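You operate a simulated robot arm through the tools that you are given. There is no shell and no other tool. Be economical: measure what you need, move in short steps, check, and stop when the job is done.

You are at the controls of a simulated robot arm. One attempt, no reset.

JOB
Put the wick on the glass with no gold band and fill it with wax to its line.
Fine: slide the glass under the spout and leave it there, the heater off at the end.

The check looks at the end state, three seconds after you hand in, the way a careful person would. Anything else that was tipped, shoved, dropped, spilled or broken makes it a failure.

ROBOT AND FRAMES
A 7-joint arm with a two-finger parallel gripper, fixed in place. Base frame: the origin is at the foot of the arm, x ahead of it, y to its left, z up. Units: mm, degrees, N and s.
With the tool pointing down near the work surface it reaches from about 200 to 680 mm from the base axis. Its first joint turns from -66.0 to 66.0 degrees. Payload 2.4 kg.
Tool frame: the origin (TCP) lies between the finger pads and is the grasp point; the fingertips stand 30 mm ahead of it; z points along the fingers, y is the line along which they close. The gripper opens to 94 mm. The fingers are 28 mm wide and 10 mm thick; the gripper's body (50 by 96 mm) begins 55 mm behind the TCP.
Orientation is that of the tool frame in the base frame, as a unit quaternion [w, x, y, z]. With the fingers straight down and closing along the base's y, the tool's x points along the base's -x, its y along +y and its z along -z.

CONTROLS
- The arm moves only by the tool servo_tool. Its argument "steps" is a list of rows, each a list of 3 entries, a list of its own where there are three numbers: the turn, a rotation vector about the base's x, y, z in units of 6 degrees (1.0 is 6 degrees), then the shift along the base's x, y, z in units of 40 mm (1.0 is 40 mm), then the opening, from 0 (shut) to 1 (fully open). In form: [[[ax, ay, az], [x, y, z], claw], ...]. A call has 1 to 8 rows; each row shifts and turns the commanded pose from where the row before left it. A call with a number of a shift or a turn outside -1 to 1 is refused whole. Each row takes 0.2 s and may step no farther than 50 mm and 8.6 degrees from the row before; otherwise, or with a gripper value out of range, the whole call is refused. A pose out of reach is approached as far as the arm can. The call stops where the force on the tool passes 70 N (or 10 N more than at its start, if that is more) or the arm is blocked; 0.2 s more then pass. The fingers move at their own pace (about 153 mm/s each) and stop on an object; they squeeze with about 24 N. The grip force told is the motor's: it shows also when the fingers shut on nothing. Time passes only in rows, and 0.2 s behind the last, so rows that do not move let the fingers close. It gives the time, the measured TCP pose, the force on the tool (base axes), the opening and the grip force at its end, in the units of the frame above (readings bear some noise).
- Cameras (640 x 400 px; columns grow to the right, rows downward): "scene" is fixed at [50.2, 482.4, 1434.3]; the picture's right is [-0.74, -0.67, 0.00], its down [-0.36, 0.40, -0.84] and it looks along [0.56, -0.62, -0.54] (base axes); focal length 313 px, centre (320, 200). "wrist" rides on the gripper at [76, 14, -103] in the tool frame; the picture's right is [-0.18, 0.98, 0.00], its down [-0.75, -0.14, -0.64] and it looks along [-0.63, -0.12, 0.77] (tool axes); focal length 243 px, centre (320, 200). There is no depth. A picture from a camera that has moved, and an enlarged one, comes with that camera's place and axes in the base frame and with its lens. The place of the scene camera against the robot may be out by one fixed shift of up to 25 mm in any direction.
- camera(camera): a new picture of that camera. It takes no simulated time.
- close_up(camera, box): a new picture of the part [left, top, right, bottom] of that camera's present view, enlarged. It takes no simulated time.
- finish_job(): hands the job in; it is judged then, once.

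Work in short steps. Places have to be worked out from the pictures, the camera data and where the tool is seen: move nearer, look again, correct. Check each grasp and each placing, and mend what went wrong. You have 120 turns and 68 pictures in all, those below and enlarged ones among them. Open the gripper and draw the arm clear of the work before you hand the job in, unless the task says otherwise; then end with one line.

The tools are called after "Emit:" as a command line: name --argument value ..., lists and objects as JSON in quotes. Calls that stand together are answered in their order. servo_tool: Moves the arm, as the interface text tells. Its arguments: {"type":"object","properties":{"steps":{"type":"array"}},"required":["steps"]} The other tools are called the same way: camera (camera) takes a picture; close_up (camera, box) takes an enlarged picture of a part of a camera's view; finish_job () hands the job in.

At the start:

```text
t: 0.0
tcp_pos: [373.9, 72.3, 1168.7]
tool_rot: [0.0, -0.001, 1.0, 0.0]
ft_force: [-0.1, -0.5, -0.3]
opening: 94.1
grip_force: 0.0
```

scene: 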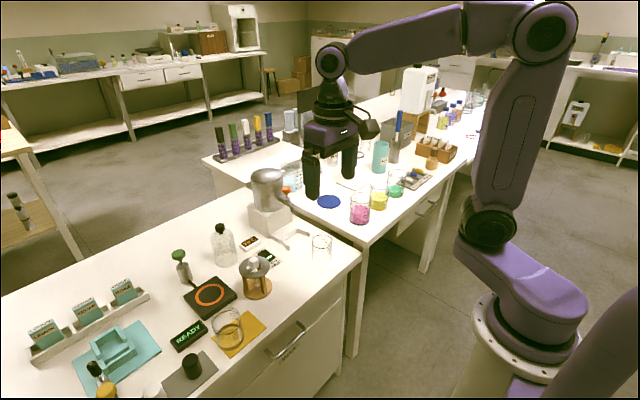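
wrist: 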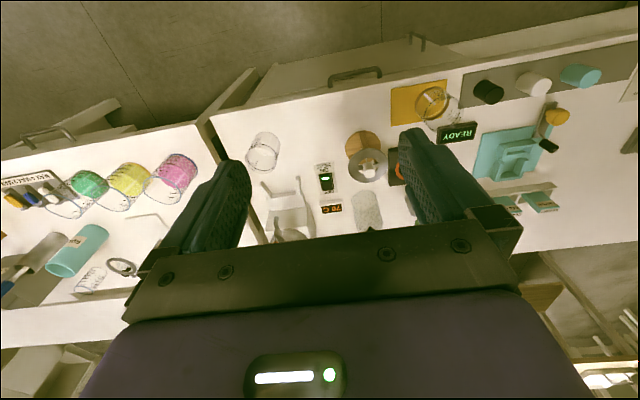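

I start by enlarging the bench area to identify the glasses, wick, heater and spout.

Emit:
close_up --camera "scene" --box '[160, 150, 360, 275]'

Emit:
close_up --camera "scene" --box '[20, 240, 280, 400]'

Emit:
close_up --camera "wrist" --box '[220, 60, 640, 260]'

```text
3.20 times, centred on (260, 212) of scene
camera zoom: at [50.2, 482.4, 1434.3], right [-0.74, -0.67, 0.0], down [-0.36, 0.4, -0.84], along [0.56, -0.62, -0.54], focal length 1002 px, centre (512, 160)
```

zoom: 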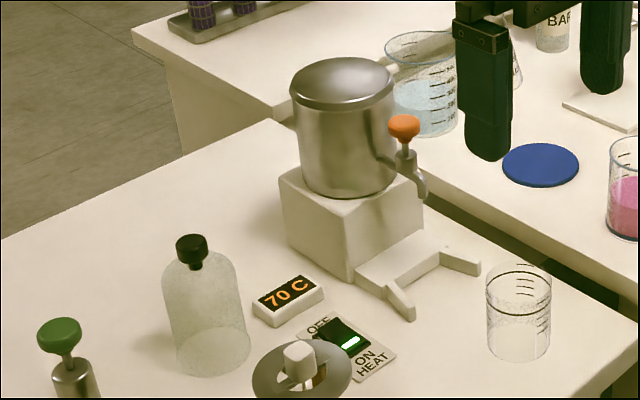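

```text
2.46 times, centred on (150, 320) of scene
camera zoom: at [50.2, 482.4, 1434.3], right [-0.74, -0.67, 0.0], down [-0.36, 0.4, -0.84], along [0.56, -0.62, -0.54], focal length 770 px, centre (738, -95)
```

zoom: 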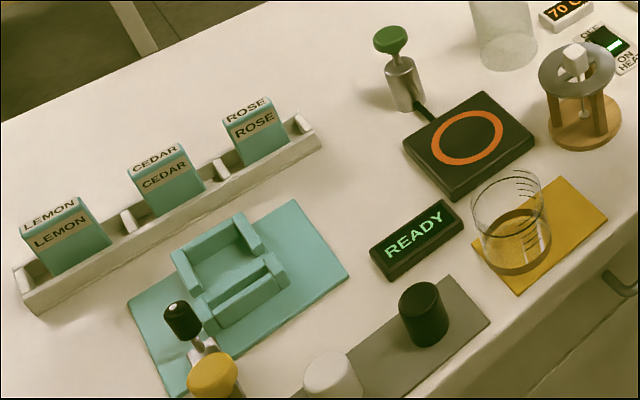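

```text
1.52 times, centred on (430, 160) of wrist
camera zoom: at [296.8, 85.2, 1271.8], right [0.18, 0.98, 0.0], down [0.75, -0.14, 0.64], along [0.63, -0.12, -0.77], focal length 370 px, centre (152, 261)
```

zoom: 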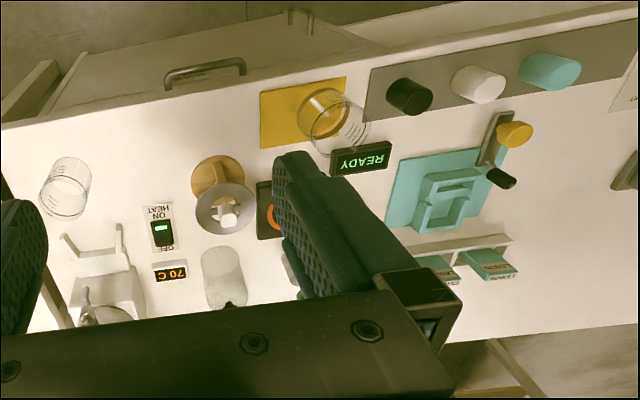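

I need to tell the two glasses apart, see the wick, switch and tap in detail.

Emit:
close_up --camera "scene" --box '[230, 220, 350, 295]'

Emit:
close_up --camera "scene" --box '[180, 280, 290, 350]'

Emit:
close_up --camera "scene" --box '[240, 160, 340, 260]'

```text
5.33 times, centred on (290, 258) of scene
camera zoom: at [50.2, 482.4, 1434.3], right [-0.74, -0.67, 0.0], down [-0.36, 0.4, -0.84], along [0.56, -0.62, -0.54], focal length 1670 px, centre (480, -107)
```

zoom: 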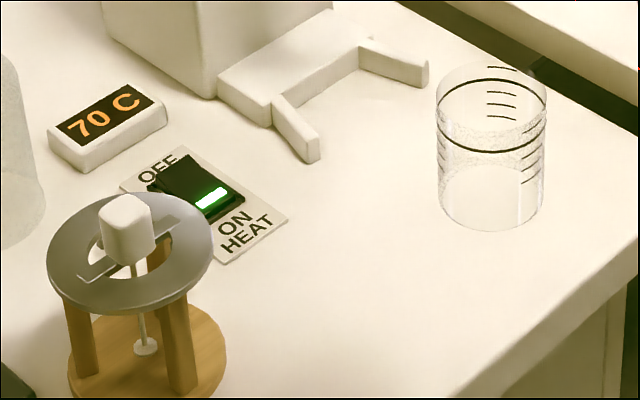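

```text
5.71 times, centred on (235, 315) of scene
camera zoom: at [50.2, 482.4, 1434.3], right [-0.74, -0.67, 0.0], down [-0.36, 0.4, -0.84], along [0.56, -0.62, -0.54], focal length 1789 px, centre (806, -457)
```

zoom: 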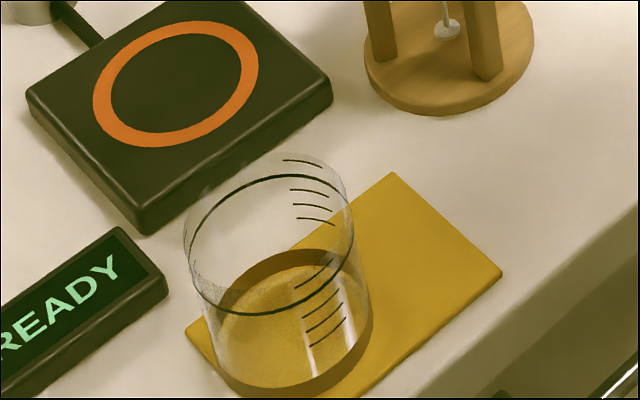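

```text
4.00 times, centred on (290, 210) of scene
camera zoom: at [50.2, 482.4, 1434.3], right [-0.74, -0.67, 0.0], down [-0.36, 0.4, -0.84], along [0.56, -0.62, -0.54], focal length 1252 px, centre (440, 160)
```

zoom: 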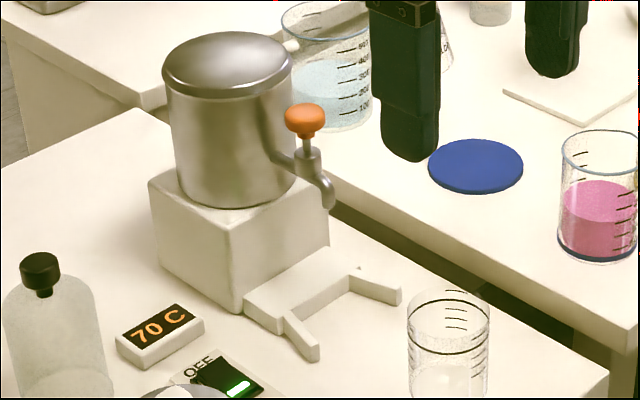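

Glass A beside the cradle (around x 525, y −60) has only a dark fill line. The other one, on the gold mat, has a brown/gold band at its base. I move the wrist camera closer for accurate positions.

Emit:
servo_tool --steps '[[[0, 0, 0], [0.2, -0.66, -0.75], 1], [[0, 0, 0], [0.2, -0.66, -0.75], 1], [[0, 0, 0], [0.2, -0.66, -0.75], 1], [[0, 0, 0], [0.2, -0.66, -0.75], 1], [[0, 0, 0], [0.2, -0.66, -0.75], 1]]'

Emit:
camera --camera "wrist"

Emit:
camera --camera "scene"

```text
t: 1.2
tcp_pos: [414.4, -62.4, 1020.8]
tool_rot: [0.001, 0.0, 1.0, -0.001]
ft_force: [0.5, 0.0, -0.7]
opening: 94.0
grip_force: 0.0
```

```text
59 pictures are left
camera wrist: at [337.2, -49.1, 1122.9], right [0.18, 0.98, 0.0], down [0.75, -0.14, 0.64], along [0.63, -0.12, -0.77], focal length 243 px, centre (320, 200)
```

wrist: 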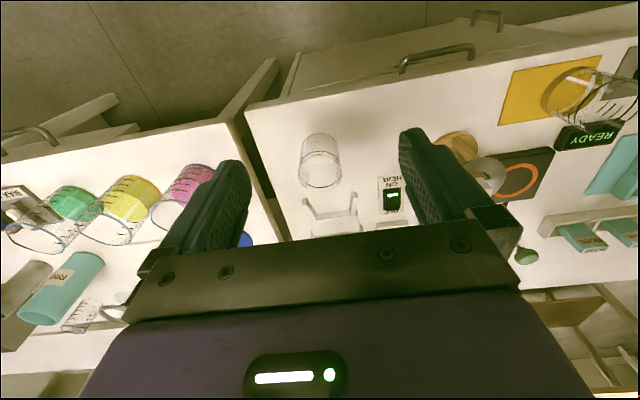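

```text
58 pictures are left
```

scene: 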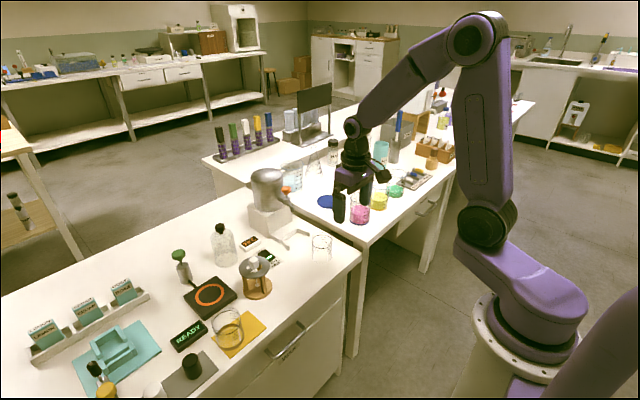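

Zooming into the wrist view for the glass, cradle and spout.

Emit:
close_up --camera "wrist" --box '[270, 110, 430, 240]'

```text
3.08 times, centred on (350, 175) of wrist
camera zoom: at [337.2, -49.1, 1122.9], right [0.18, 0.98, 0.0], down [0.75, -0.14, 0.64], along [0.63, -0.12, -0.77], focal length 746 px, centre (228, 277)
```

zoom: 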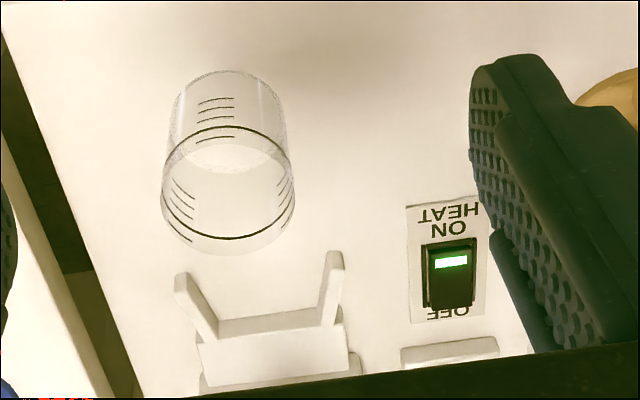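

Glass A triangulates to about (532, −86): 64 mm across, 79 mm tall, rim near z 829. The cradle is straight ahead at y ≈ −85. Next I look at the wick stand.

Emit:
servo_tool --steps '[[[0, 0, 0], [0.2, 1, 0], 1], [[0, 0, 0], [0.2, 1, 0], 1], [[0, 0, 0], [0.2, 1, 0], 1], [[0, 0, 0], [0.2, 1, 0], 1], [[0, 0, 0], [0, 1, 0], 1]]'

Emit:
close_up --camera "wrist" --box '[220, 90, 440, 230]'

```text
t: 2.4
tcp_pos: [448.4, 141.5, 1021.3]
tool_rot: [0.0, 0.0, 1.0, 0.0]
ft_force: [0.0, 0.3, 0.1]
opening: 93.8
grip_force: 0.1
```

```text
2.86 times, centred on (330, 160) of wrist
camera zoom: at [371.4, 154.2, 1124.0], right [0.18, 0.98, 0.0], down [0.75, -0.14, 0.64], along [0.63, -0.12, -0.77], focal length 693 px, centre (291, 314)
```

zoom: 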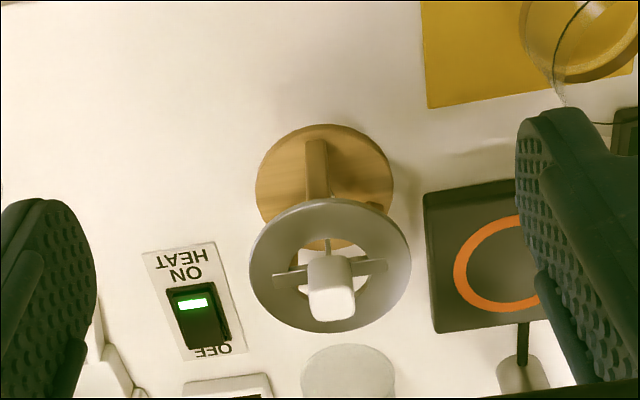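

The wick disc is centred at about (573.5, 135.5) with its top near z 843. Its white knob is about 21 mm wide and reaches z ≈ 873. I move above it and check.

Emit:
servo_tool --steps '[[[0, 0, 0], [0.78, -0.04, -0.44], 1], [[0, 0, 0], [0.78, -0.04, -0.44], 1], [[0, 0, 0], [0.78, -0.04, -0.44], 1], [[0, 0, 0], [0.79, -0.03, -0.43], 1], [[0, 0, 0], [0, 0, 0], 1]]'

Emit:
close_up --camera "wrist" --box '[200, 50, 460, 212]'

Emit:
close_up --camera "scene" --box '[200, 210, 320, 310]'

```text
t: 3.6
tcp_pos: [572.9, 134.3, 949.0]
tool_rot: [0.0, 0.0, 1.0, 0.0]
ft_force: [0.5, -0.2, -1.0]
opening: 94.2
grip_force: 0.2
```

```text
2.46 times, centred on (330, 131) of wrist
camera zoom: at [495.4, 147.2, 1051.2], right [0.18, 0.98, 0.0], down [0.75, -0.14, 0.64], along [0.63, -0.12, -0.77], focal length 597 px, centre (295, 370)
```

zoom: 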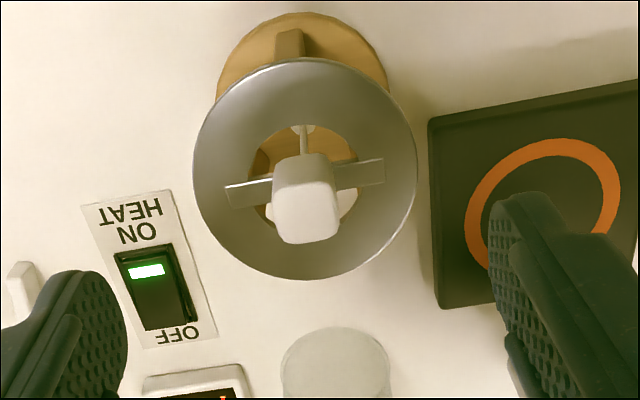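

```text
4.00 times, centred on (260, 260) of scene
camera zoom: at [50.2, 482.4, 1434.3], right [-0.74, -0.67, 0.0], down [-0.36, 0.4, -0.84], along [0.56, -0.62, -0.54], focal length 1252 px, centre (560, -40)
```

zoom: 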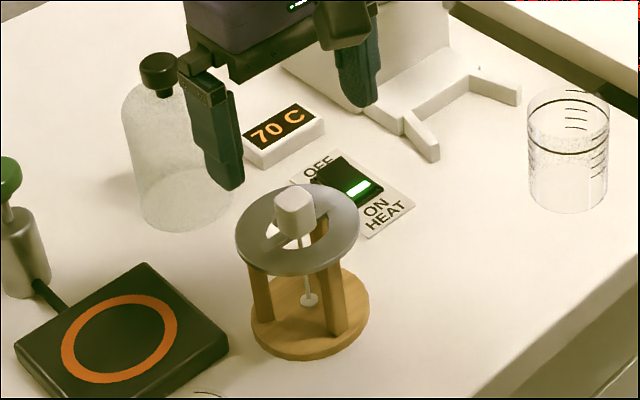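

Knob centre is confirmed at about (575, 135), top z ≈ 875. I descend with the fingers open, tips stopping just above the bar, then close.

Emit:
servo_tool --steps '[[[0, 0, 0], [0.05, 0.02, -0.8], 1], [[0, 0, 0], [0, 0, -0.8], 1], [[0, 0, 0], [0, 0, 0], 1]]'

Emit:
close_up --camera "scene" --box '[200, 220, 310, 310]'

```text
t: 4.4
tcp_pos: [573.9, 134.5, 883.4]
tool_rot: [0.0, 0.0, 1.0, 0.0]
ft_force: [0.3, 0.8, -0.7]
opening: 93.8
grip_force: 0.1
```

```text
4.44 times, centred on (255, 265) of scene
camera zoom: at [50.2, 482.4, 1434.3], right [-0.74, -0.67, 0.0], down [-0.36, 0.4, -0.84], along [0.56, -0.62, -0.54], focal length 1391 px, centre (609, -89)
```

zoom: 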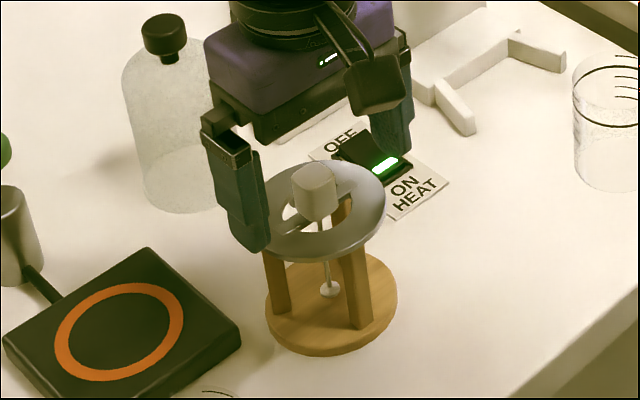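

The fingertips look close to the disc's level, so I raise 6 mm and then close part way, checking before gripping.

Emit:
servo_tool --steps '[[[0, 0, 0], [0.03, 0, 0.15], 1], [[0, 0, 0], [0, 0, 0], 0.55]]'

Emit:
close_up --camera "wrist" --box '[170, 0, 490, 200]'

Emit:
close_up --camera "scene" --box '[220, 230, 300, 290]'

```text
t: 5.0
tcp_pos: [576.1, 135.3, 890.9]
tool_rot: [0.0, 0.0, 1.0, -0.001]
ft_force: [0.0, 1.0, -0.3]
opening: 51.8
grip_force: 0.1
```

```text
2.00 times, centred on (330, 100) of wrist
camera zoom: at [498.8, 148.5, 992.9], right [0.18, 0.98, 0.0], down [0.75, -0.14, 0.64], along [0.63, -0.12, -0.77], focal length 485 px, centre (300, 400)
```

zoom: 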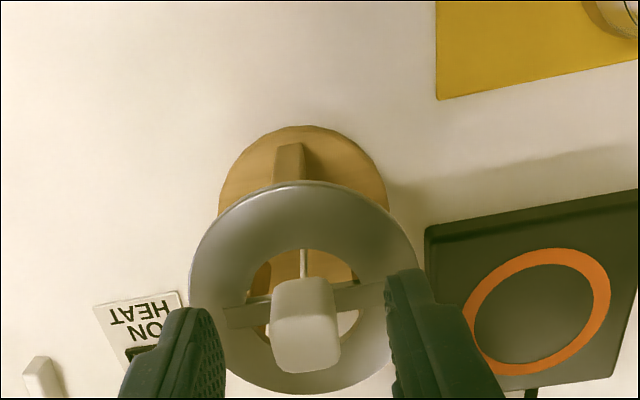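

```text
6.67 times, centred on (260, 260) of scene
camera zoom: at [50.2, 482.4, 1434.3], right [-0.74, -0.67, 0.0], down [-0.36, 0.4, -0.84], along [0.56, -0.62, -0.54], focal length 2087 px, centre (720, -200)
```

zoom: 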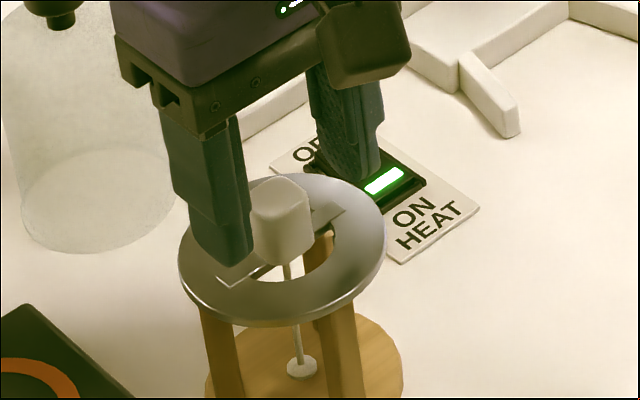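

The fingers are above the disc and centred on the knob. I close, lift a little and check the hold.

Emit:
servo_tool --steps '[[[0, 0, 0], [0, 0, 0], 0], [[0, 0, 0], [0, 0, 0], 0], [[0, 0, 0], [0, 0, 0.3], 0], [[0, 0, 0], [0, 0, 0.7], 0], [[0, 0, 0], [0, 0, 0], 0]]'

Emit:
close_up --camera "scene" --box '[200, 200, 320, 300]'

```text
t: 6.2
tcp_pos: [576.1, 132.9, 932.7]
tool_rot: [0.0, -0.001, 1.0, 0.0]
ft_force: [0.2, 0.0, 0.1]
opening: 20.7
grip_force: 24.1
```

```text
4.00 times, centred on (260, 250) of scene
camera zoom: at [50.2, 482.4, 1434.3], right [-0.74, -0.67, 0.0], down [-0.36, 0.4, -0.84], along [0.56, -0.62, -0.54], focal length 1252 px, centre (560, 0)
```

zoom: 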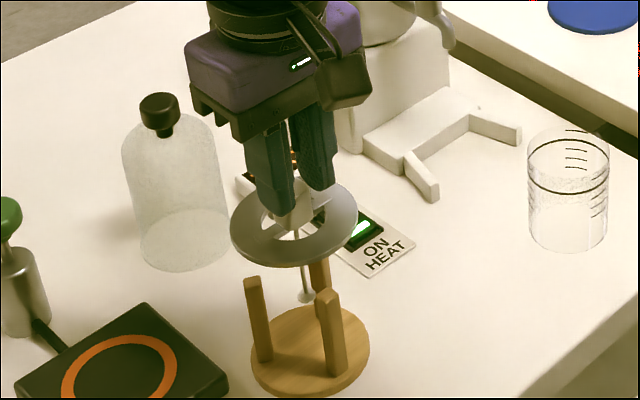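

The wick is held at 20.7 mm opening. I raise it well above rim height and carry it over glass A.

Emit:
servo_tool --steps '[[[0, 0, 0], [0, 0, 0.95], 0], [[0, 0, 0], [0, 0, 0.95], 0], [[0, 0, 0], [-0.18, -0.91, 0], 0], [[0, 0, 0], [-0.18, -0.91, 0], 0], [[0, 0, 0], [-0.18, -0.91, 0], 0], [[0, 0, 0], [-0.18, -0.91, 0], 0], [[0, 0, 0], [-0.18, -0.91, 0], 0], [[0, 0, 0], [-0.18, -0.91, 0], 0]]'

Emit:
close_up --camera "wrist" --box '[200, 0, 440, 200]'

Emit:
close_up --camera "scene" --box '[240, 150, 380, 280]'

```text
t: 8.0
tcp_pos: [528.6, -83.1, 1007.3]
tool_rot: [0.001, -0.001, 1.0, 0.0]
ft_force: [-0.1, -0.4, -0.3]
opening: 20.6
grip_force: 23.9
```

```text
2.00 times, centred on (320, 100) of wrist
camera zoom: at [451.5, -70.0, 1109.5], right [0.18, 0.98, 0.0], down [0.75, -0.14, 0.64], along [0.63, -0.12, -0.77], focal length 485 px, centre (320, 400)
```

zoom: 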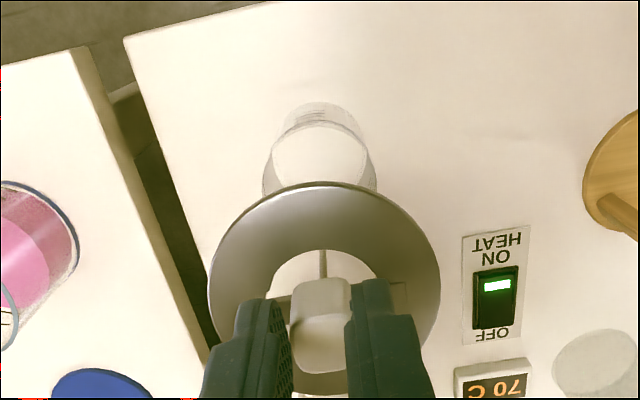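

```text
3.08 times, centred on (310, 215) of scene
camera zoom: at [50.2, 482.4, 1434.3], right [-0.74, -0.67, 0.0], down [-0.36, 0.4, -0.84], along [0.56, -0.62, -0.54], focal length 963 px, centre (351, 154)
```

zoom: 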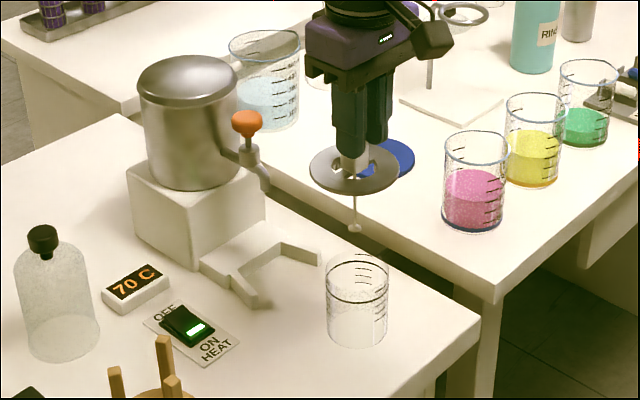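

Glass is at about (533, −86), so I correct by (+5, −3) mm and descend until the disc is just above the rim.

Emit:
servo_tool --steps '[[[0, 0, 0], [0.12, -0.07, 0], 0], [[0, 0, 0], [0, 0, -0.6], 0], [[0, 0, 0], [0, 0, -0.6], 0], [[0, 0, 0], [0, 0, -0.6], 0], [[0, 0, 0], [0, 0, -0.6], 0], [[0, 0, 0], [0, 0, 0], 0]]'

Emit:
close_up --camera "scene" --box '[270, 180, 370, 280]'

Emit:
close_up --camera "wrist" --box '[200, 0, 440, 200]'

```text
t: 9.4
tcp_pos: [535.3, -86.8, 911.5]
tool_rot: [0.001, 0.0, 1.0, 0.0]
ft_force: [0.3, 0.0, -1.7]
opening: 20.8
grip_force: 23.8
```

```text
4.00 times, centred on (320, 230) of scene
camera zoom: at [50.2, 482.4, 1434.3], right [-0.74, -0.67, 0.0], down [-0.36, 0.4, -0.84], along [0.56, -0.62, -0.54], focal length 1252 px, centre (320, 80)
```

zoom: 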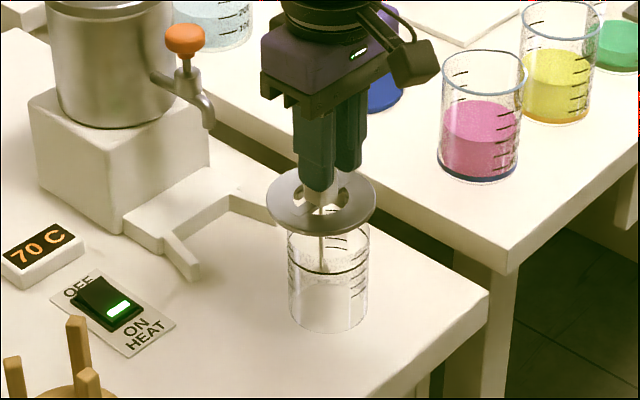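

```text
2.00 times, centred on (320, 100) of wrist
camera zoom: at [458.0, -73.1, 1013.2], right [0.18, 0.98, 0.0], down [0.75, -0.14, 0.64], along [0.63, -0.12, -0.77], focal length 485 px, centre (320, 400)
```

zoom: 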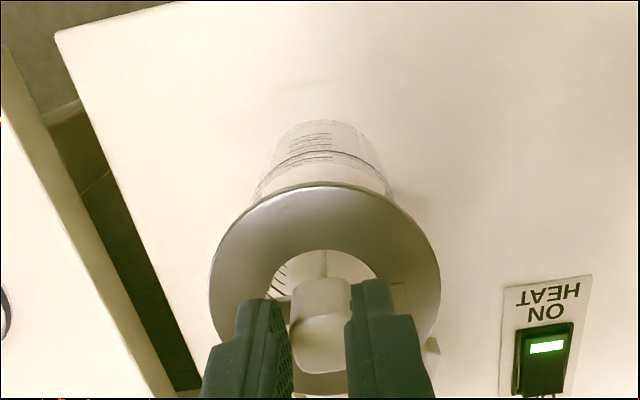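

The disc is about 6 mm too far in +x relative to the glass in both views. I correct it and go down in small steps until contact.

Emit:
servo_tool --steps '[[[0, 0, 0], [-0.15, -0.03, 0], 0], [[0, 0, 0], [0, 0, -0.3], 0], [[0, 0, 0], [0, 0, -0.2], 0], [[0, 0, 0], [0, 0, 0], 0]]'

Emit:
close_up --camera "scene" --box '[280, 200, 360, 280]'

```text
t: 10.4
tcp_pos: [530.7, -88.4, 892.3]
tool_rot: [0.001, 0.0, 1.0, -0.001]
ft_force: [-1.5, 0.6, 15.3]
opening: 20.9
grip_force: 24.7
```

```text
5.00 times, centred on (320, 240) of scene
camera zoom: at [49.9, 482.4, 1434.3], right [-0.74, -0.67, 0.0], down [-0.36, 0.4, -0.84], along [0.56, -0.62, -0.54], focal length 1565 px, centre (320, 0)
```

zoom: 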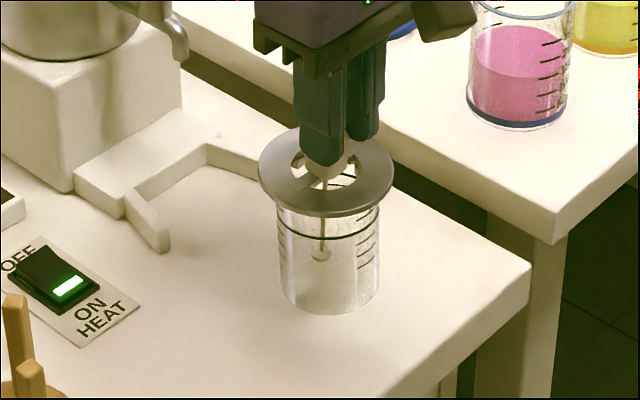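

Contact at 15 N with the disc seated and centred on the rim. I relieve the press slightly, open, and lift straight up.

Emit:
servo_tool --steps '[[[0, 0, 0], [0, 0, 0.04], 0], [[0, 0, 0], [0, 0, 0], 0.5], [[0, 0, 0], [0, 0, 0], 0.5], [[0, 0, 0], [0, 0, 0.6], 0.5], [[0, 0, 0], [0, 0, 0.8], 0.5], [[0, 0, 0], [-0.8, 0, 0.6], 0.5], [[0, 0, 0], [-0.8, 0, 0.6], 0.5], [[0, 0, 0], [-0.8, 0, 0], 0.5]]'

Emit:
close_up --camera "scene" --box '[230, 150, 370, 280]'

Emit:
camera --camera "wrist"

```text
t: 12.2
tcp_pos: [435.3, -88.2, 997.6]
tool_rot: [0.0, 0.0, 1.0, 0.001]
ft_force: [0.1, -0.2, 0.0]
opening: 47.0
grip_force: 0.0
```

```text
3.08 times, centred on (300, 215) of scene
camera zoom: at [50.2, 482.4, 1434.3], right [-0.74, -0.67, 0.0], down [-0.36, 0.4, -0.84], along [0.56, -0.62, -0.54], focal length 963 px, centre (382, 154)
```

zoom: 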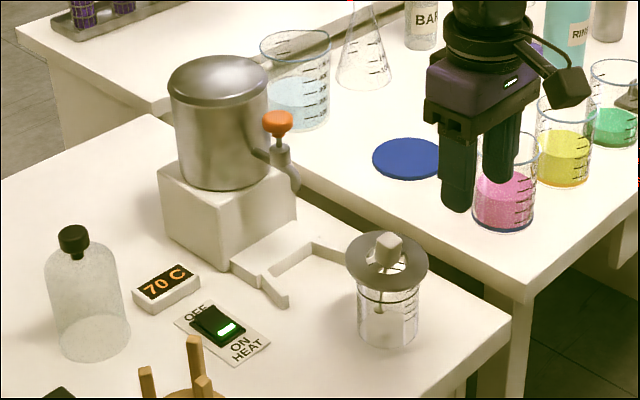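

```text
43 pictures are left
camera wrist: at [359.1, -75.4, 1099.2], right [0.18, 0.98, 0.0], down [0.75, -0.14, 0.64], along [0.63, -0.12, -0.77], focal length 243 px, centre (320, 200)
```

wrist: 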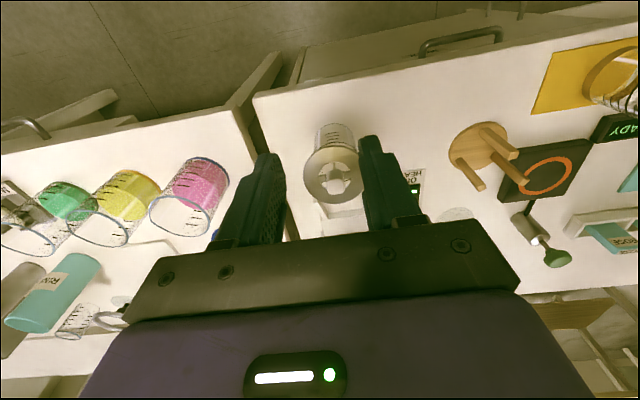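

Wick sits well on glass A. I raise and move forward to view the tap and spout from above.

Emit:
servo_tool --steps '[[[0, 0, 0], [0.3, 0, 0.95], 0.5], [[0, 0, 0], [0.85, 0, 0.7], 0.5], [[0, 0, 0], [0.85, 0, 0.7], 0.5], [[0, 0, 0], [0.85, 0, 0.5], 0.5], [[0, 0, 0], [0.85, 0, 0.5], 0.5], [[0, 0, 0], [0, 0, 0], 0.5]]'

Emit:
close_up --camera "wrist" --box '[200, 30, 440, 230]'

```text
t: 13.6
tcp_pos: [583.4, -91.2, 1130.5]
tool_rot: [0.0, 0.001, 1.0, 0.0]
ft_force: [0.3, -0.3, 0.1]
opening: 46.7
grip_force: 0.0
```

```text
2.00 times, centred on (320, 130) of wrist
camera zoom: at [506.1, -78.4, 1233.7], right [0.18, 0.98, 0.0], down [0.75, -0.14, 0.64], along [0.63, -0.12, -0.77], focal length 485 px, centre (320, 340)
```

zoom: 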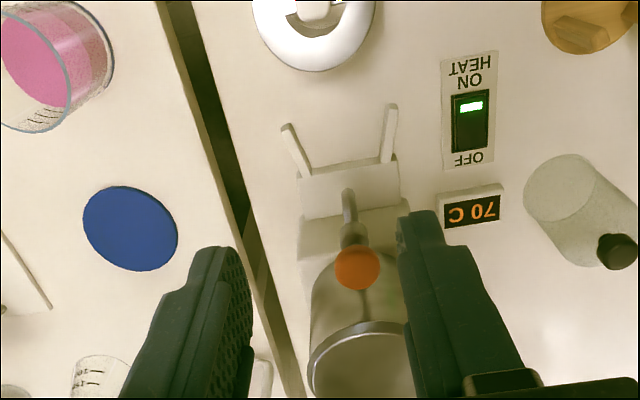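

The spout tip is near (657, −86, ~874) and the orange tap knob near (680, −86, ~947). The glass must be pushed below the overhanging disc, so I go behind it, tilt the tool 30° forward and part the fingers about 30 mm as a V-pusher.

Emit:
servo_tool --steps '[[[0, 0, 0], [-0.75, 0.02, -0.6], 0.32], [[0, -1, 0], [-0.75, 0.02, -0.65], 0.32], [[0, -1, 0], [-0.75, 0.02, -0.65], 0.32], [[0, -1, 0], [-0.75, 0.02, -0.65], 0.32], [[0, -1, 0], [-0.75, 0.02, -0.65], 0.32], [[0, -1, 0], [0, 0, -0.3], 0.32], [[0, 0, 0], [0, 0, 0], 0.32]]'

Emit:
close_up --camera "scene" --box '[220, 140, 420, 280]'

```text
t: 15.2
tcp_pos: [435.1, -88.7, 995.4]
tool_rot: [0.248, 0.0, 0.969, -0.001]
ft_force: [0.3, -0.2, -0.2]
opening: 29.9
grip_force: 0.0
out of reach, approached as far as the arm can: row 6
```

```text
2.86 times, centred on (320, 210) of scene
camera zoom: at [50.2, 482.3, 1434.3], right [-0.74, -0.67, 0.0], down [-0.36, 0.4, -0.84], along [0.56, -0.62, -0.54], focal length 894 px, centre (320, 171)
```

zoom: 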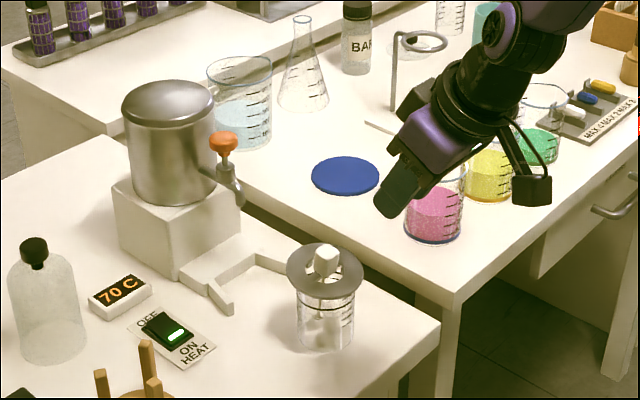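

Tilt is about 29°. I descend behind the glass.

Emit:
servo_tool --steps '[[[0, 0, 0], [0, 0, -1], 0.32], [[0, 0, 0], [0, 0, -1], 0.32], [[0, 0, 0], [0, 0, -1], 0.32], [[0, 0, 0], [0, 0, -1], 0.32], [[0, 0, 0], [0, 0.03, -1], 0.32], [[0, 0, 0], [0, 0, 0], 0.32]]'

Emit:
close_up --camera "scene" --box '[220, 170, 400, 296]'

```text
t: 16.6
tcp_pos: [432.3, -86.7, 792.6]
tool_rot: [0.259, 0.0, 0.966, 0.0]
ft_force: [0.5, 0.2, -0.1]
opening: 29.9
grip_force: 0.0
```

```text
3.17 times, centred on (310, 233) of scene
camera zoom: at [50.2, 482.4, 1434.3], right [-0.74, -0.67, 0.0], down [-0.36, 0.4, -0.84], along [0.56, -0.62, -0.54], focal length 994 px, centre (352, 95)
```

zoom: 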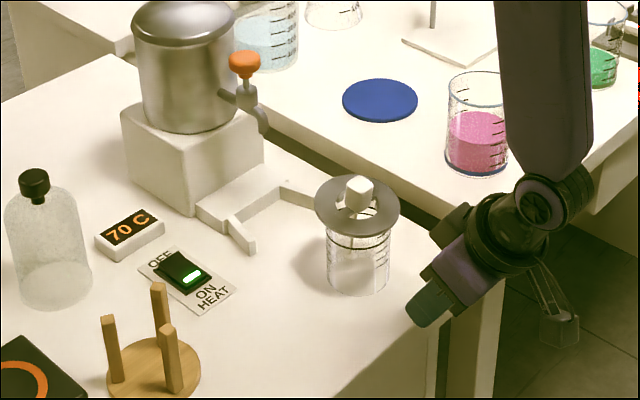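

Positioned behind the glass. I advance to just past the expected contact (TCP x ≈ 476), slowly.

Emit:
servo_tool --steps '[[[0, 0, 0], [0.6, 0, 0], 0.32], [[0, 0, 0], [0.2, 0, 0], 0.32], [[0, 0, 0], [0.15, 0, 0], 0.32], [[0, 0, 0], [0.15, 0, 0], 0.32], [[0, 0, 0], [0.15, 0, 0], 0.32], [[0, 0, 0], [0.15, 0, 0], 0.32]]'

Emit:
close_up --camera "scene" --box '[250, 190, 380, 290]'

```text
t: 18.0
tcp_pos: [489.6, -84.8, 796.0]
tool_rot: [0.259, -0.001, 0.966, 0.0]
ft_force: [-1.3, -0.1, 0.5]
opening: 30.2
grip_force: 0.5
```

```text
4.00 times, centred on (315, 240) of scene
camera zoom: at [50.2, 482.3, 1434.3], right [-0.74, -0.67, 0.0], down [-0.36, 0.4, -0.84], along [0.56, -0.62, -0.54], focal length 1252 px, centre (340, 40)
```

zoom: 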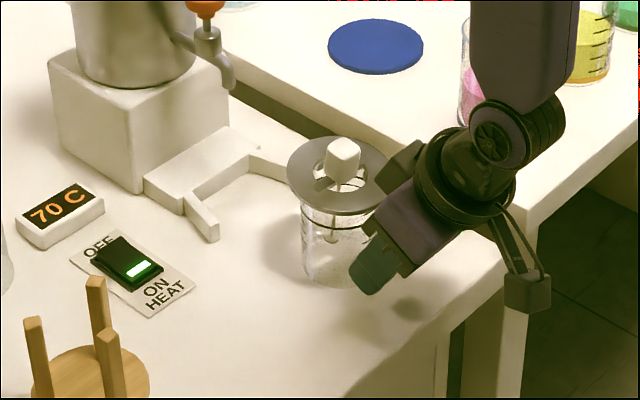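

Contact is made with about 1 N and the glass moves with the V. I continue slowly to about 40 mm short of seated.

Emit:
servo_tool --steps '[[[0, 0, 0], [0.19, 0, 0], 0.32], [[0, 0, 0], [0.19, 0, 0], 0.32], [[0, 0, 0], [0.19, 0, 0], 0.32], [[0, 0, 0], [0.19, 0, 0], 0.32], [[0, 0, 0], [0.19, 0, 0], 0.32], [[0, 0, 0], [0.19, 0, 0], 0.32], [[0, 0, 0], [0.19, 0, 0], 0.32], [[0, 0, 0], [0.19, 0, 0], 0.32]]'

Emit:
close_up --camera "scene" --box '[260, 180, 360, 280]'

```text
t: 19.8
tcp_pos: [551.2, -85.2, 794.1]
tool_rot: [0.258, -0.001, 0.966, 0.0]
ft_force: [-0.6, -0.7, 0.6]
opening: 30.5
grip_force: 0.2
```

```text
4.00 times, centred on (310, 230) of scene
camera zoom: at [50.2, 482.4, 1434.3], right [-0.74, -0.67, 0.0], down [-0.36, 0.4, -0.84], along [0.56, -0.62, -0.54], focal length 1252 px, centre (360, 80)
```

zoom: 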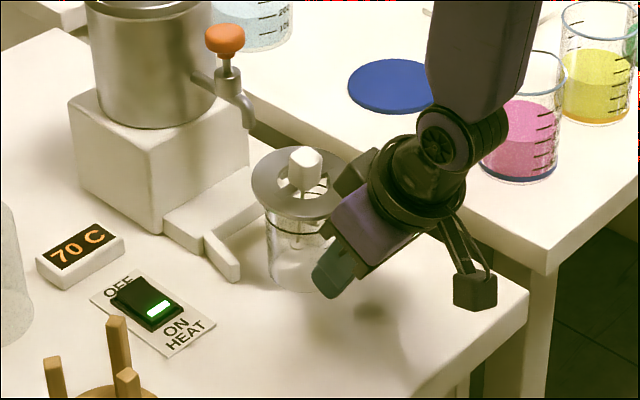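

The glass is between the fork arms, upright. I push on another 18 mm and check clearance between wick knob and spout.

Emit:
servo_tool --steps '[[[0, 0, 0], [0.15, 0, 0], 0.32], [[0, 0, 0], [0.15, 0, 0], 0.32], [[0, 0, 0], [0.15, 0, 0], 0.32]]'

Emit:
close_up --camera "scene" --box '[265, 190, 335, 260]'

```text
t: 20.6
tcp_pos: [568.8, -85.5, 795.7]
tool_rot: [0.259, 0.0, 0.966, 0.0]
ft_force: [-0.2, 0.0, 0.6]
opening: 30.3
grip_force: 0.2
```

```text
5.71 times, centred on (300, 225) of scene
camera zoom: at [50.2, 482.4, 1434.3], right [-0.74, -0.67, 0.0], down [-0.36, 0.4, -0.84], along [0.56, -0.62, -0.54], focal length 1789 px, centre (434, 57)
```

zoom: 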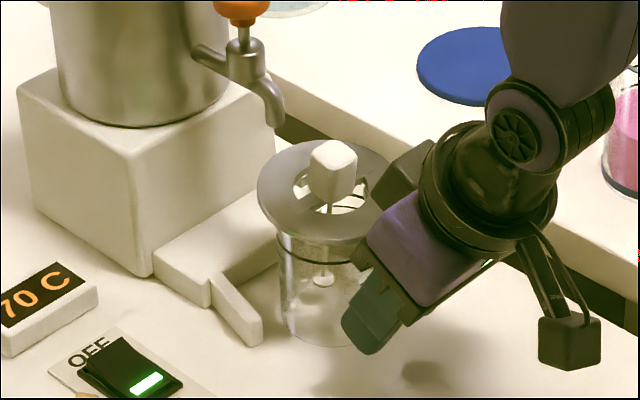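

The spout is about 35 mm ahead of the disc centre, and its tip is about level with the knob top. Seated, the offset will be about 16 mm. I push 10 mm more and look again.

Emit:
servo_tool --steps '[[[0, 0, 0], [0.12, 0, 0], 0.32], [[0, 0, 0], [0.13, 0, 0], 0.32], [[0, 0, 0], [0, 0, 0], 0.32]]'

Emit:
close_up --camera "scene" --box '[270, 195, 330, 255]'

```text
t: 21.4
tcp_pos: [577.6, -85.3, 794.7]
tool_rot: [0.258, 0.001, 0.966, 0.0]
ft_force: [-0.2, -0.5, -0.6]
opening: 30.3
grip_force: 0.5
```

```text
6.67 times, centred on (300, 225) of scene
camera zoom: at [50.2, 482.3, 1434.3], right [-0.74, -0.67, 0.0], down [-0.36, 0.4, -0.84], along [0.56, -0.62, -0.54], focal length 2087 px, centre (453, 33)
```

zoom: 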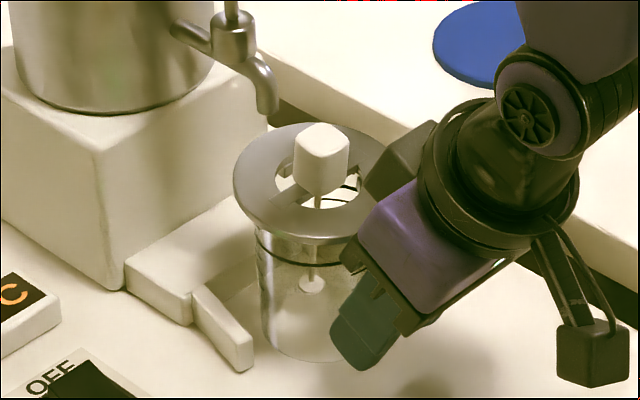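

There is still clearance between knob and spout. I push on in small steps until the cradle resists.

Emit:
servo_tool --steps '[[[0, 0, 0], [0.1, 0, 0], 0.32], [[0, 0, 0], [0.1, 0, 0], 0.32], [[0, 0, 0], [0.05, 0, 0], 0.32], [[0, 0, 0], [0, 0, 0], 0.32]]'

Emit:
close_up --camera "scene" --box '[270, 195, 330, 255]'

```text
t: 22.4
tcp_pos: [587.6, -85.0, 794.3]
tool_rot: [0.258, 0.0, 0.966, 0.0]
ft_force: [-0.1, -1.1, 0.5]
opening: 30.3
grip_force: 0.1
```

```text
6.67 times, centred on (300, 225) of scene
camera zoom: at [50.2, 482.3, 1434.3], right [-0.74, -0.67, 0.0], down [-0.36, 0.4, -0.84], along [0.56, -0.62, -0.54], focal length 2087 px, centre (453, 33)
```

zoom: 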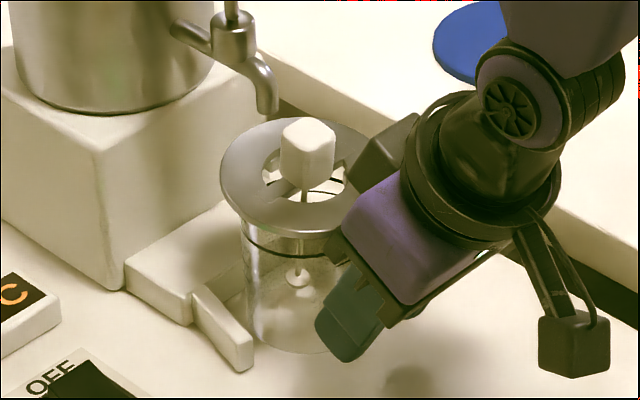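

No resistance yet. The spout is still about 26 mm ahead of the wick centre, so I continue in 2 mm steps.

Emit:
servo_tool --steps '[[[0, 0, 0], [0.05, 0, 0], 0.32], [[0, 0, 0], [0.05, 0, 0], 0.32], [[0, 0, 0], [0.05, 0, 0], 0.32], [[0, 0, 0], [0, 0, 0], 0.32]]'

Emit:
close_up --camera "scene" --box '[275, 200, 315, 240]'

```text
t: 23.4
tcp_pos: [594.9, -84.6, 795.5]
tool_rot: [0.258, 0.0, 0.966, 0.0]
ft_force: [-0.9, 0.3, -0.4]
opening: 30.6
grip_force: 0.2
```

```text
10.00 times, centred on (295, 220) of scene
camera zoom: at [50.2, 482.4, 1434.3], right [-0.74, -0.67, 0.0], down [-0.36, 0.4, -0.84], along [0.56, -0.62, -0.54], focal length 3130 px, centre (570, 0)
```

zoom: 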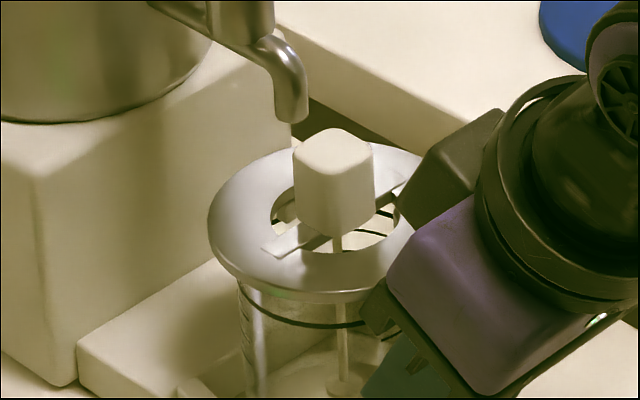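

Spout tip is about 2 mm above knob-top level and 17 mm ahead of the centre, so it drops inside the ring hole. I check for the cradle stop with two more 2 mm steps.

Emit:
servo_tool --steps '[[[0, 0, 0], [0.04, 0, 0], 0.32], [[0, 0, 0], [0.04, 0, 0], 0.32], [[0, 0, 0], [0, 0, 0], 0.32]]'

Emit:
close_up --camera "scene" --box '[270, 200, 326, 256]'

```text
t: 24.2
tcp_pos: [597.1, -85.9, 793.6]
tool_rot: [0.257, 0.0, 0.966, 0.0]
ft_force: [-5.2, -0.6, 0.0]
opening: 31.4
grip_force: 0.8
```

```text
7.14 times, centred on (298, 228) of scene
camera zoom: at [50.0, 482.4, 1434.3], right [-0.74, -0.67, 0.0], down [-0.36, 0.4, -0.84], along [0.56, -0.62, -0.54], focal length 2236 px, centre (477, 0)
```

zoom: 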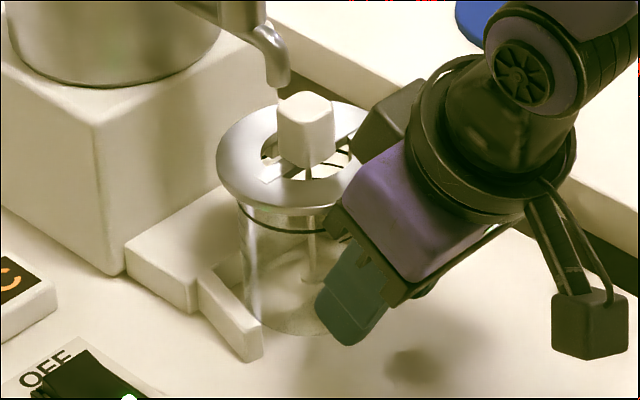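

Resistance of 5 N: the glass is seated in the cradle. I back straight out, rise, and level the tool.

Emit:
servo_tool --steps '[[[0, 0, 0], [-0.2, 0, 0], 0.32], [[0, 0, 0], [-0.7, 0, 0], 0.32], [[0, 0, 0], [-1, 0, 0], 0.32], [[0, 0, 0], [-1, 0, 0.5], 0.32], [[0, 1, 0], [0, 0, 1], 0], [[0, 1, 0], [0, 0, 1], 0], [[0, 1, 0], [0, 0, 1], 0], [[0, 1, 0], [0, 0, 1], 0]]'

Emit:
servo_tool --steps '[[[0, 1, 0], [0.3, 0, 0.8], 0], [[0, 0, 0], [0.6, 0, 0.8], 0], [[0, 0, 0], [0.8, 0, 0.5], 0], [[0, 0, 0], [0.8, 0, 0], 0], [[0, 0, 0], [0, 0, 0], 0]]'

Emit:
close_up --camera "wrist" --box '[230, 50, 410, 200]'

Emit:
close_up --camera "scene" --box '[255, 165, 325, 265]'

```text
t: 26.0
tcp_pos: [491.9, -105.5, 920.4]
tool_rot: [0.131, 0.005, 0.99, -0.04]
ft_force: [-0.5, 0.0, 0.4]
opening: 0.2
grip_force: 24.3
out of reach, approached as far as the arm can: row 7, 8
```

```text
t: 27.2
tcp_pos: [584.9, -83.5, 1019.0]
tool_rot: [0.054, 0.0, 0.999, 0.001]
ft_force: [0.2, 0.3, -0.1]
opening: 0.1
grip_force: 24.3
```

```text
2.67 times, centred on (320, 125) of wrist
camera zoom: at [496.7, -69.5, 1112.5], right [0.18, 0.98, 0.02], down [0.68, -0.14, 0.72], along [0.71, -0.12, -0.69], focal length 647 px, centre (320, 400)
```

zoom: 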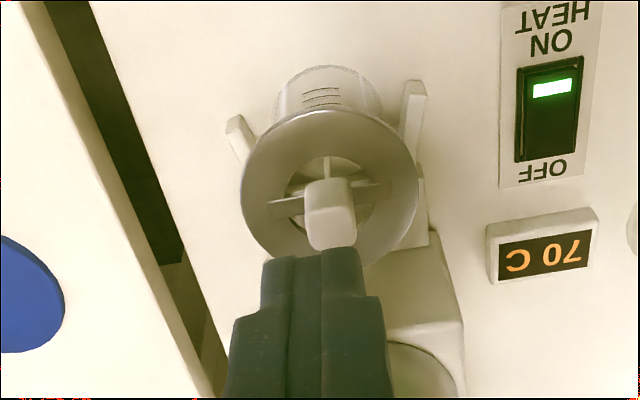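

```text
4.00 times, centred on (290, 215) of scene
camera zoom: at [50.2, 482.4, 1434.3], right [-0.74, -0.67, 0.0], down [-0.36, 0.4, -0.84], along [0.56, -0.62, -0.54], focal length 1252 px, centre (440, 140)
```

zoom: 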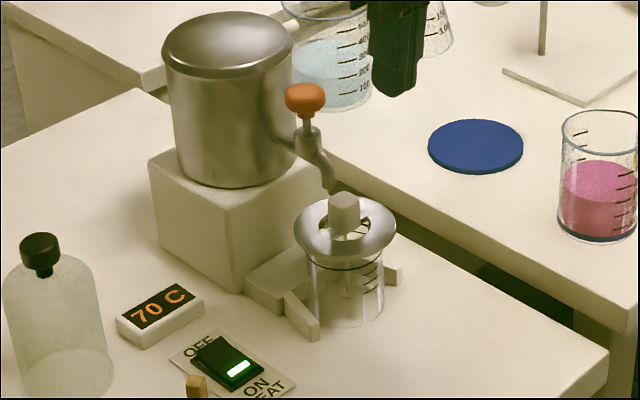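

Glass and wick are in place under the spout and nothing else moved. Next I level the tool and go above the orange tap knob at about (680, −86).

Emit:
servo_tool --steps '[[[0, 1, 0], [0.8, -0.03, 0.1], 0], [[0, 0, 0], [0.8, -0.03, 0.1], 0], [[0, 0, 0], [0.75, 0, 0], 0], [[0, 0, 0], [0, 0, 0], 0]]'

Emit:
close_up --camera "scene" --box '[240, 140, 340, 240]'

Emit:
close_up --camera "wrist" --box '[230, 0, 410, 200]'

```text
t: 28.2
tcp_pos: [675.0, -87.0, 1024.9]
tool_rot: [0.001, 0.001, 1.0, 0.001]
ft_force: [1.0, 0.2, 0.9]
opening: 0.0
grip_force: 23.9
```

```text
4.00 times, centred on (290, 190) of scene
camera zoom: at [50.2, 482.4, 1434.3], right [-0.74, -0.67, 0.0], down [-0.36, 0.4, -0.84], along [0.56, -0.62, -0.54], focal length 1252 px, centre (440, 240)
```

zoom: 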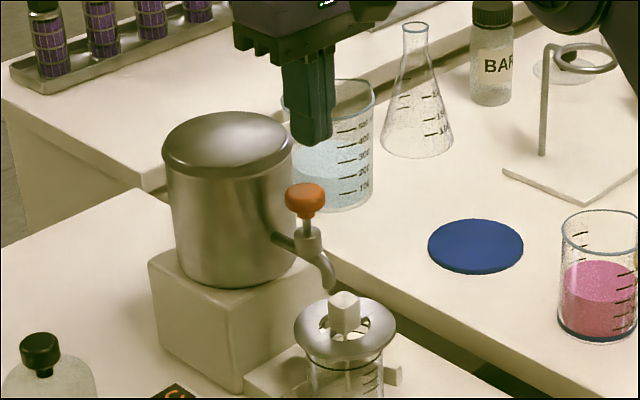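

```text
2.00 times, centred on (320, 100) of wrist
camera zoom: at [598.5, -72.8, 1128.1], right [0.18, 0.98, 0.0], down [0.75, -0.14, 0.64], along [0.63, -0.12, -0.77], focal length 485 px, centre (320, 400)
```

zoom: 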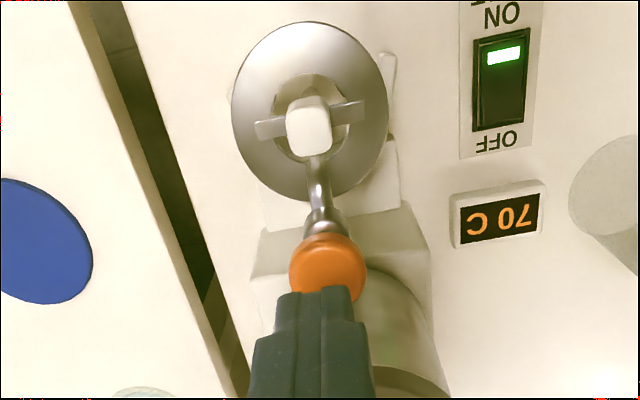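

The knob is slightly ahead of the fingertips, at about (680, −84). I align and lower the closed fingertips gently to find contact.

Emit:
servo_tool --steps '[[[0, 0, 0], [0.1, 0.06, -0.4], 0], [[0, 0, 0], [0, 0, -0.3], 0], [[0, 0, 0], [0, 0, -0.1], 0], [[0, 0, 0], [0, 0, 0], 0]]'

Emit:
close_up --camera "scene" --box '[260, 160, 330, 260]'

```text
t: 29.2
tcp_pos: [679.8, -83.0, 992.3]
tool_rot: [0.002, 0.0, 1.0, 0.001]
ft_force: [0.9, 0.4, -0.3]
opening: 0.0
grip_force: 24.0
```

```text
4.00 times, centred on (295, 210) of scene
camera zoom: at [50.2, 482.4, 1434.3], right [-0.74, -0.67, 0.0], down [-0.36, 0.4, -0.84], along [0.56, -0.62, -0.54], focal length 1252 px, centre (420, 160)
```

zoom: 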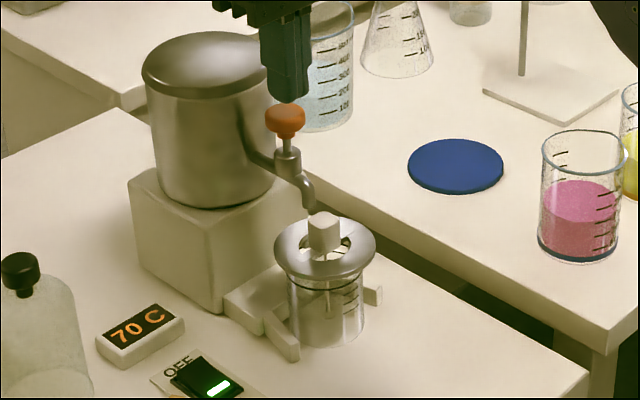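

The fingertips are just above the knob. I press down a few mm and read the force.

Emit:
servo_tool --steps '[[[0, 0, 0], [0, 0, -0.08], 0], [[0, 0, 0], [0, 0, -0.08], 0]]'

Emit:
close_up --camera "scene" --box '[260, 170, 330, 270]'

```text
t: 29.8
tcp_pos: [681.2, -85.0, 987.2]
tool_rot: [0.002, 0.0, 1.0, 0.001]
ft_force: [-0.2, -0.3, -0.1]
opening: 0.1
grip_force: 23.6
```

```text
4.00 times, centred on (295, 220) of scene
camera zoom: at [50.2, 482.4, 1434.3], right [-0.74, -0.67, 0.0], down [-0.36, 0.4, -0.84], along [0.56, -0.62, -0.54], focal length 1252 px, centre (420, 120)
```

zoom: 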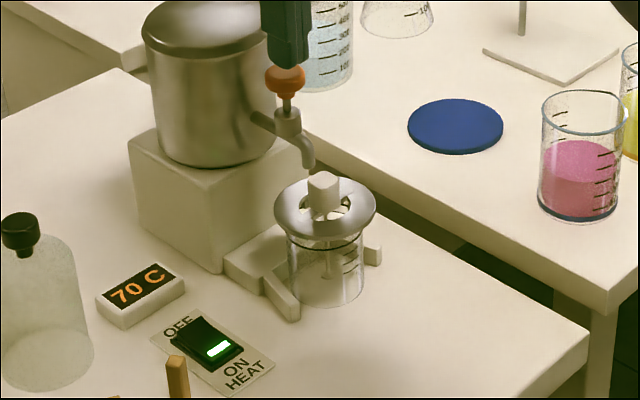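

No force yet. I go down 3 mm at a time, reading the force.

Emit:
servo_tool --steps '[[[0, 0, 0], [0, 0, -0.08], 0]]'

Emit:
servo_tool --steps '[[[0, 0, 0], [0, 0, -0.08], 0]]'

Emit:
servo_tool --steps '[[[0, 0, 0], [0, 0, -0.08], 0]]'

```text
t: 30.2
tcp_pos: [679.6, -85.2, 983.3]
tool_rot: [0.002, 0.0, 1.0, 0.001]
ft_force: [0.2, -0.2, -0.5]
opening: 0.0
grip_force: 23.8
```

```text
t: 30.6
tcp_pos: [680.2, -83.8, 979.9]
tool_rot: [0.002, 0.0, 1.0, 0.001]
ft_force: [0.6, -0.4, -0.6]
opening: 0.0
grip_force: 23.9
```

```text
t: 31.0
tcp_pos: [680.0, -85.7, 975.9]
tool_rot: [0.002, -0.001, 1.0, 0.001]
ft_force: [0.2, 0.0, 1.6]
opening: 0.0
grip_force: 24.4
```

First contact shows (1.6 N, tips at z ≈ 946). I check the picture.

Emit:
close_up --camera "scene" --box '[265, 180, 320, 260]'

```text
5.00 times, centred on (292, 220) of scene
camera zoom: at [50.1, 482.4, 1434.3], right [-0.74, -0.67, 0.0], down [-0.36, 0.4, -0.84], along [0.56, -0.62, -0.54], focal length 1565 px, centre (458, 100)
```

zoom: 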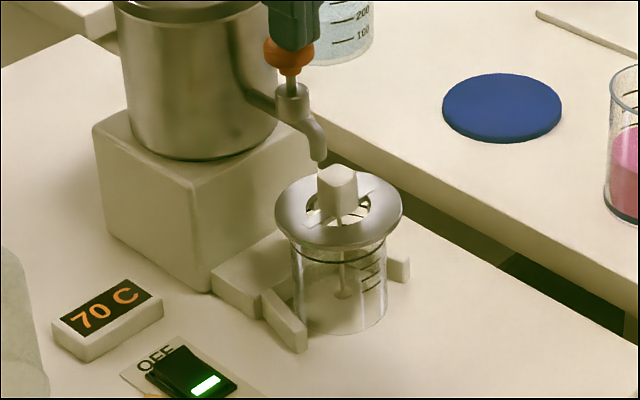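

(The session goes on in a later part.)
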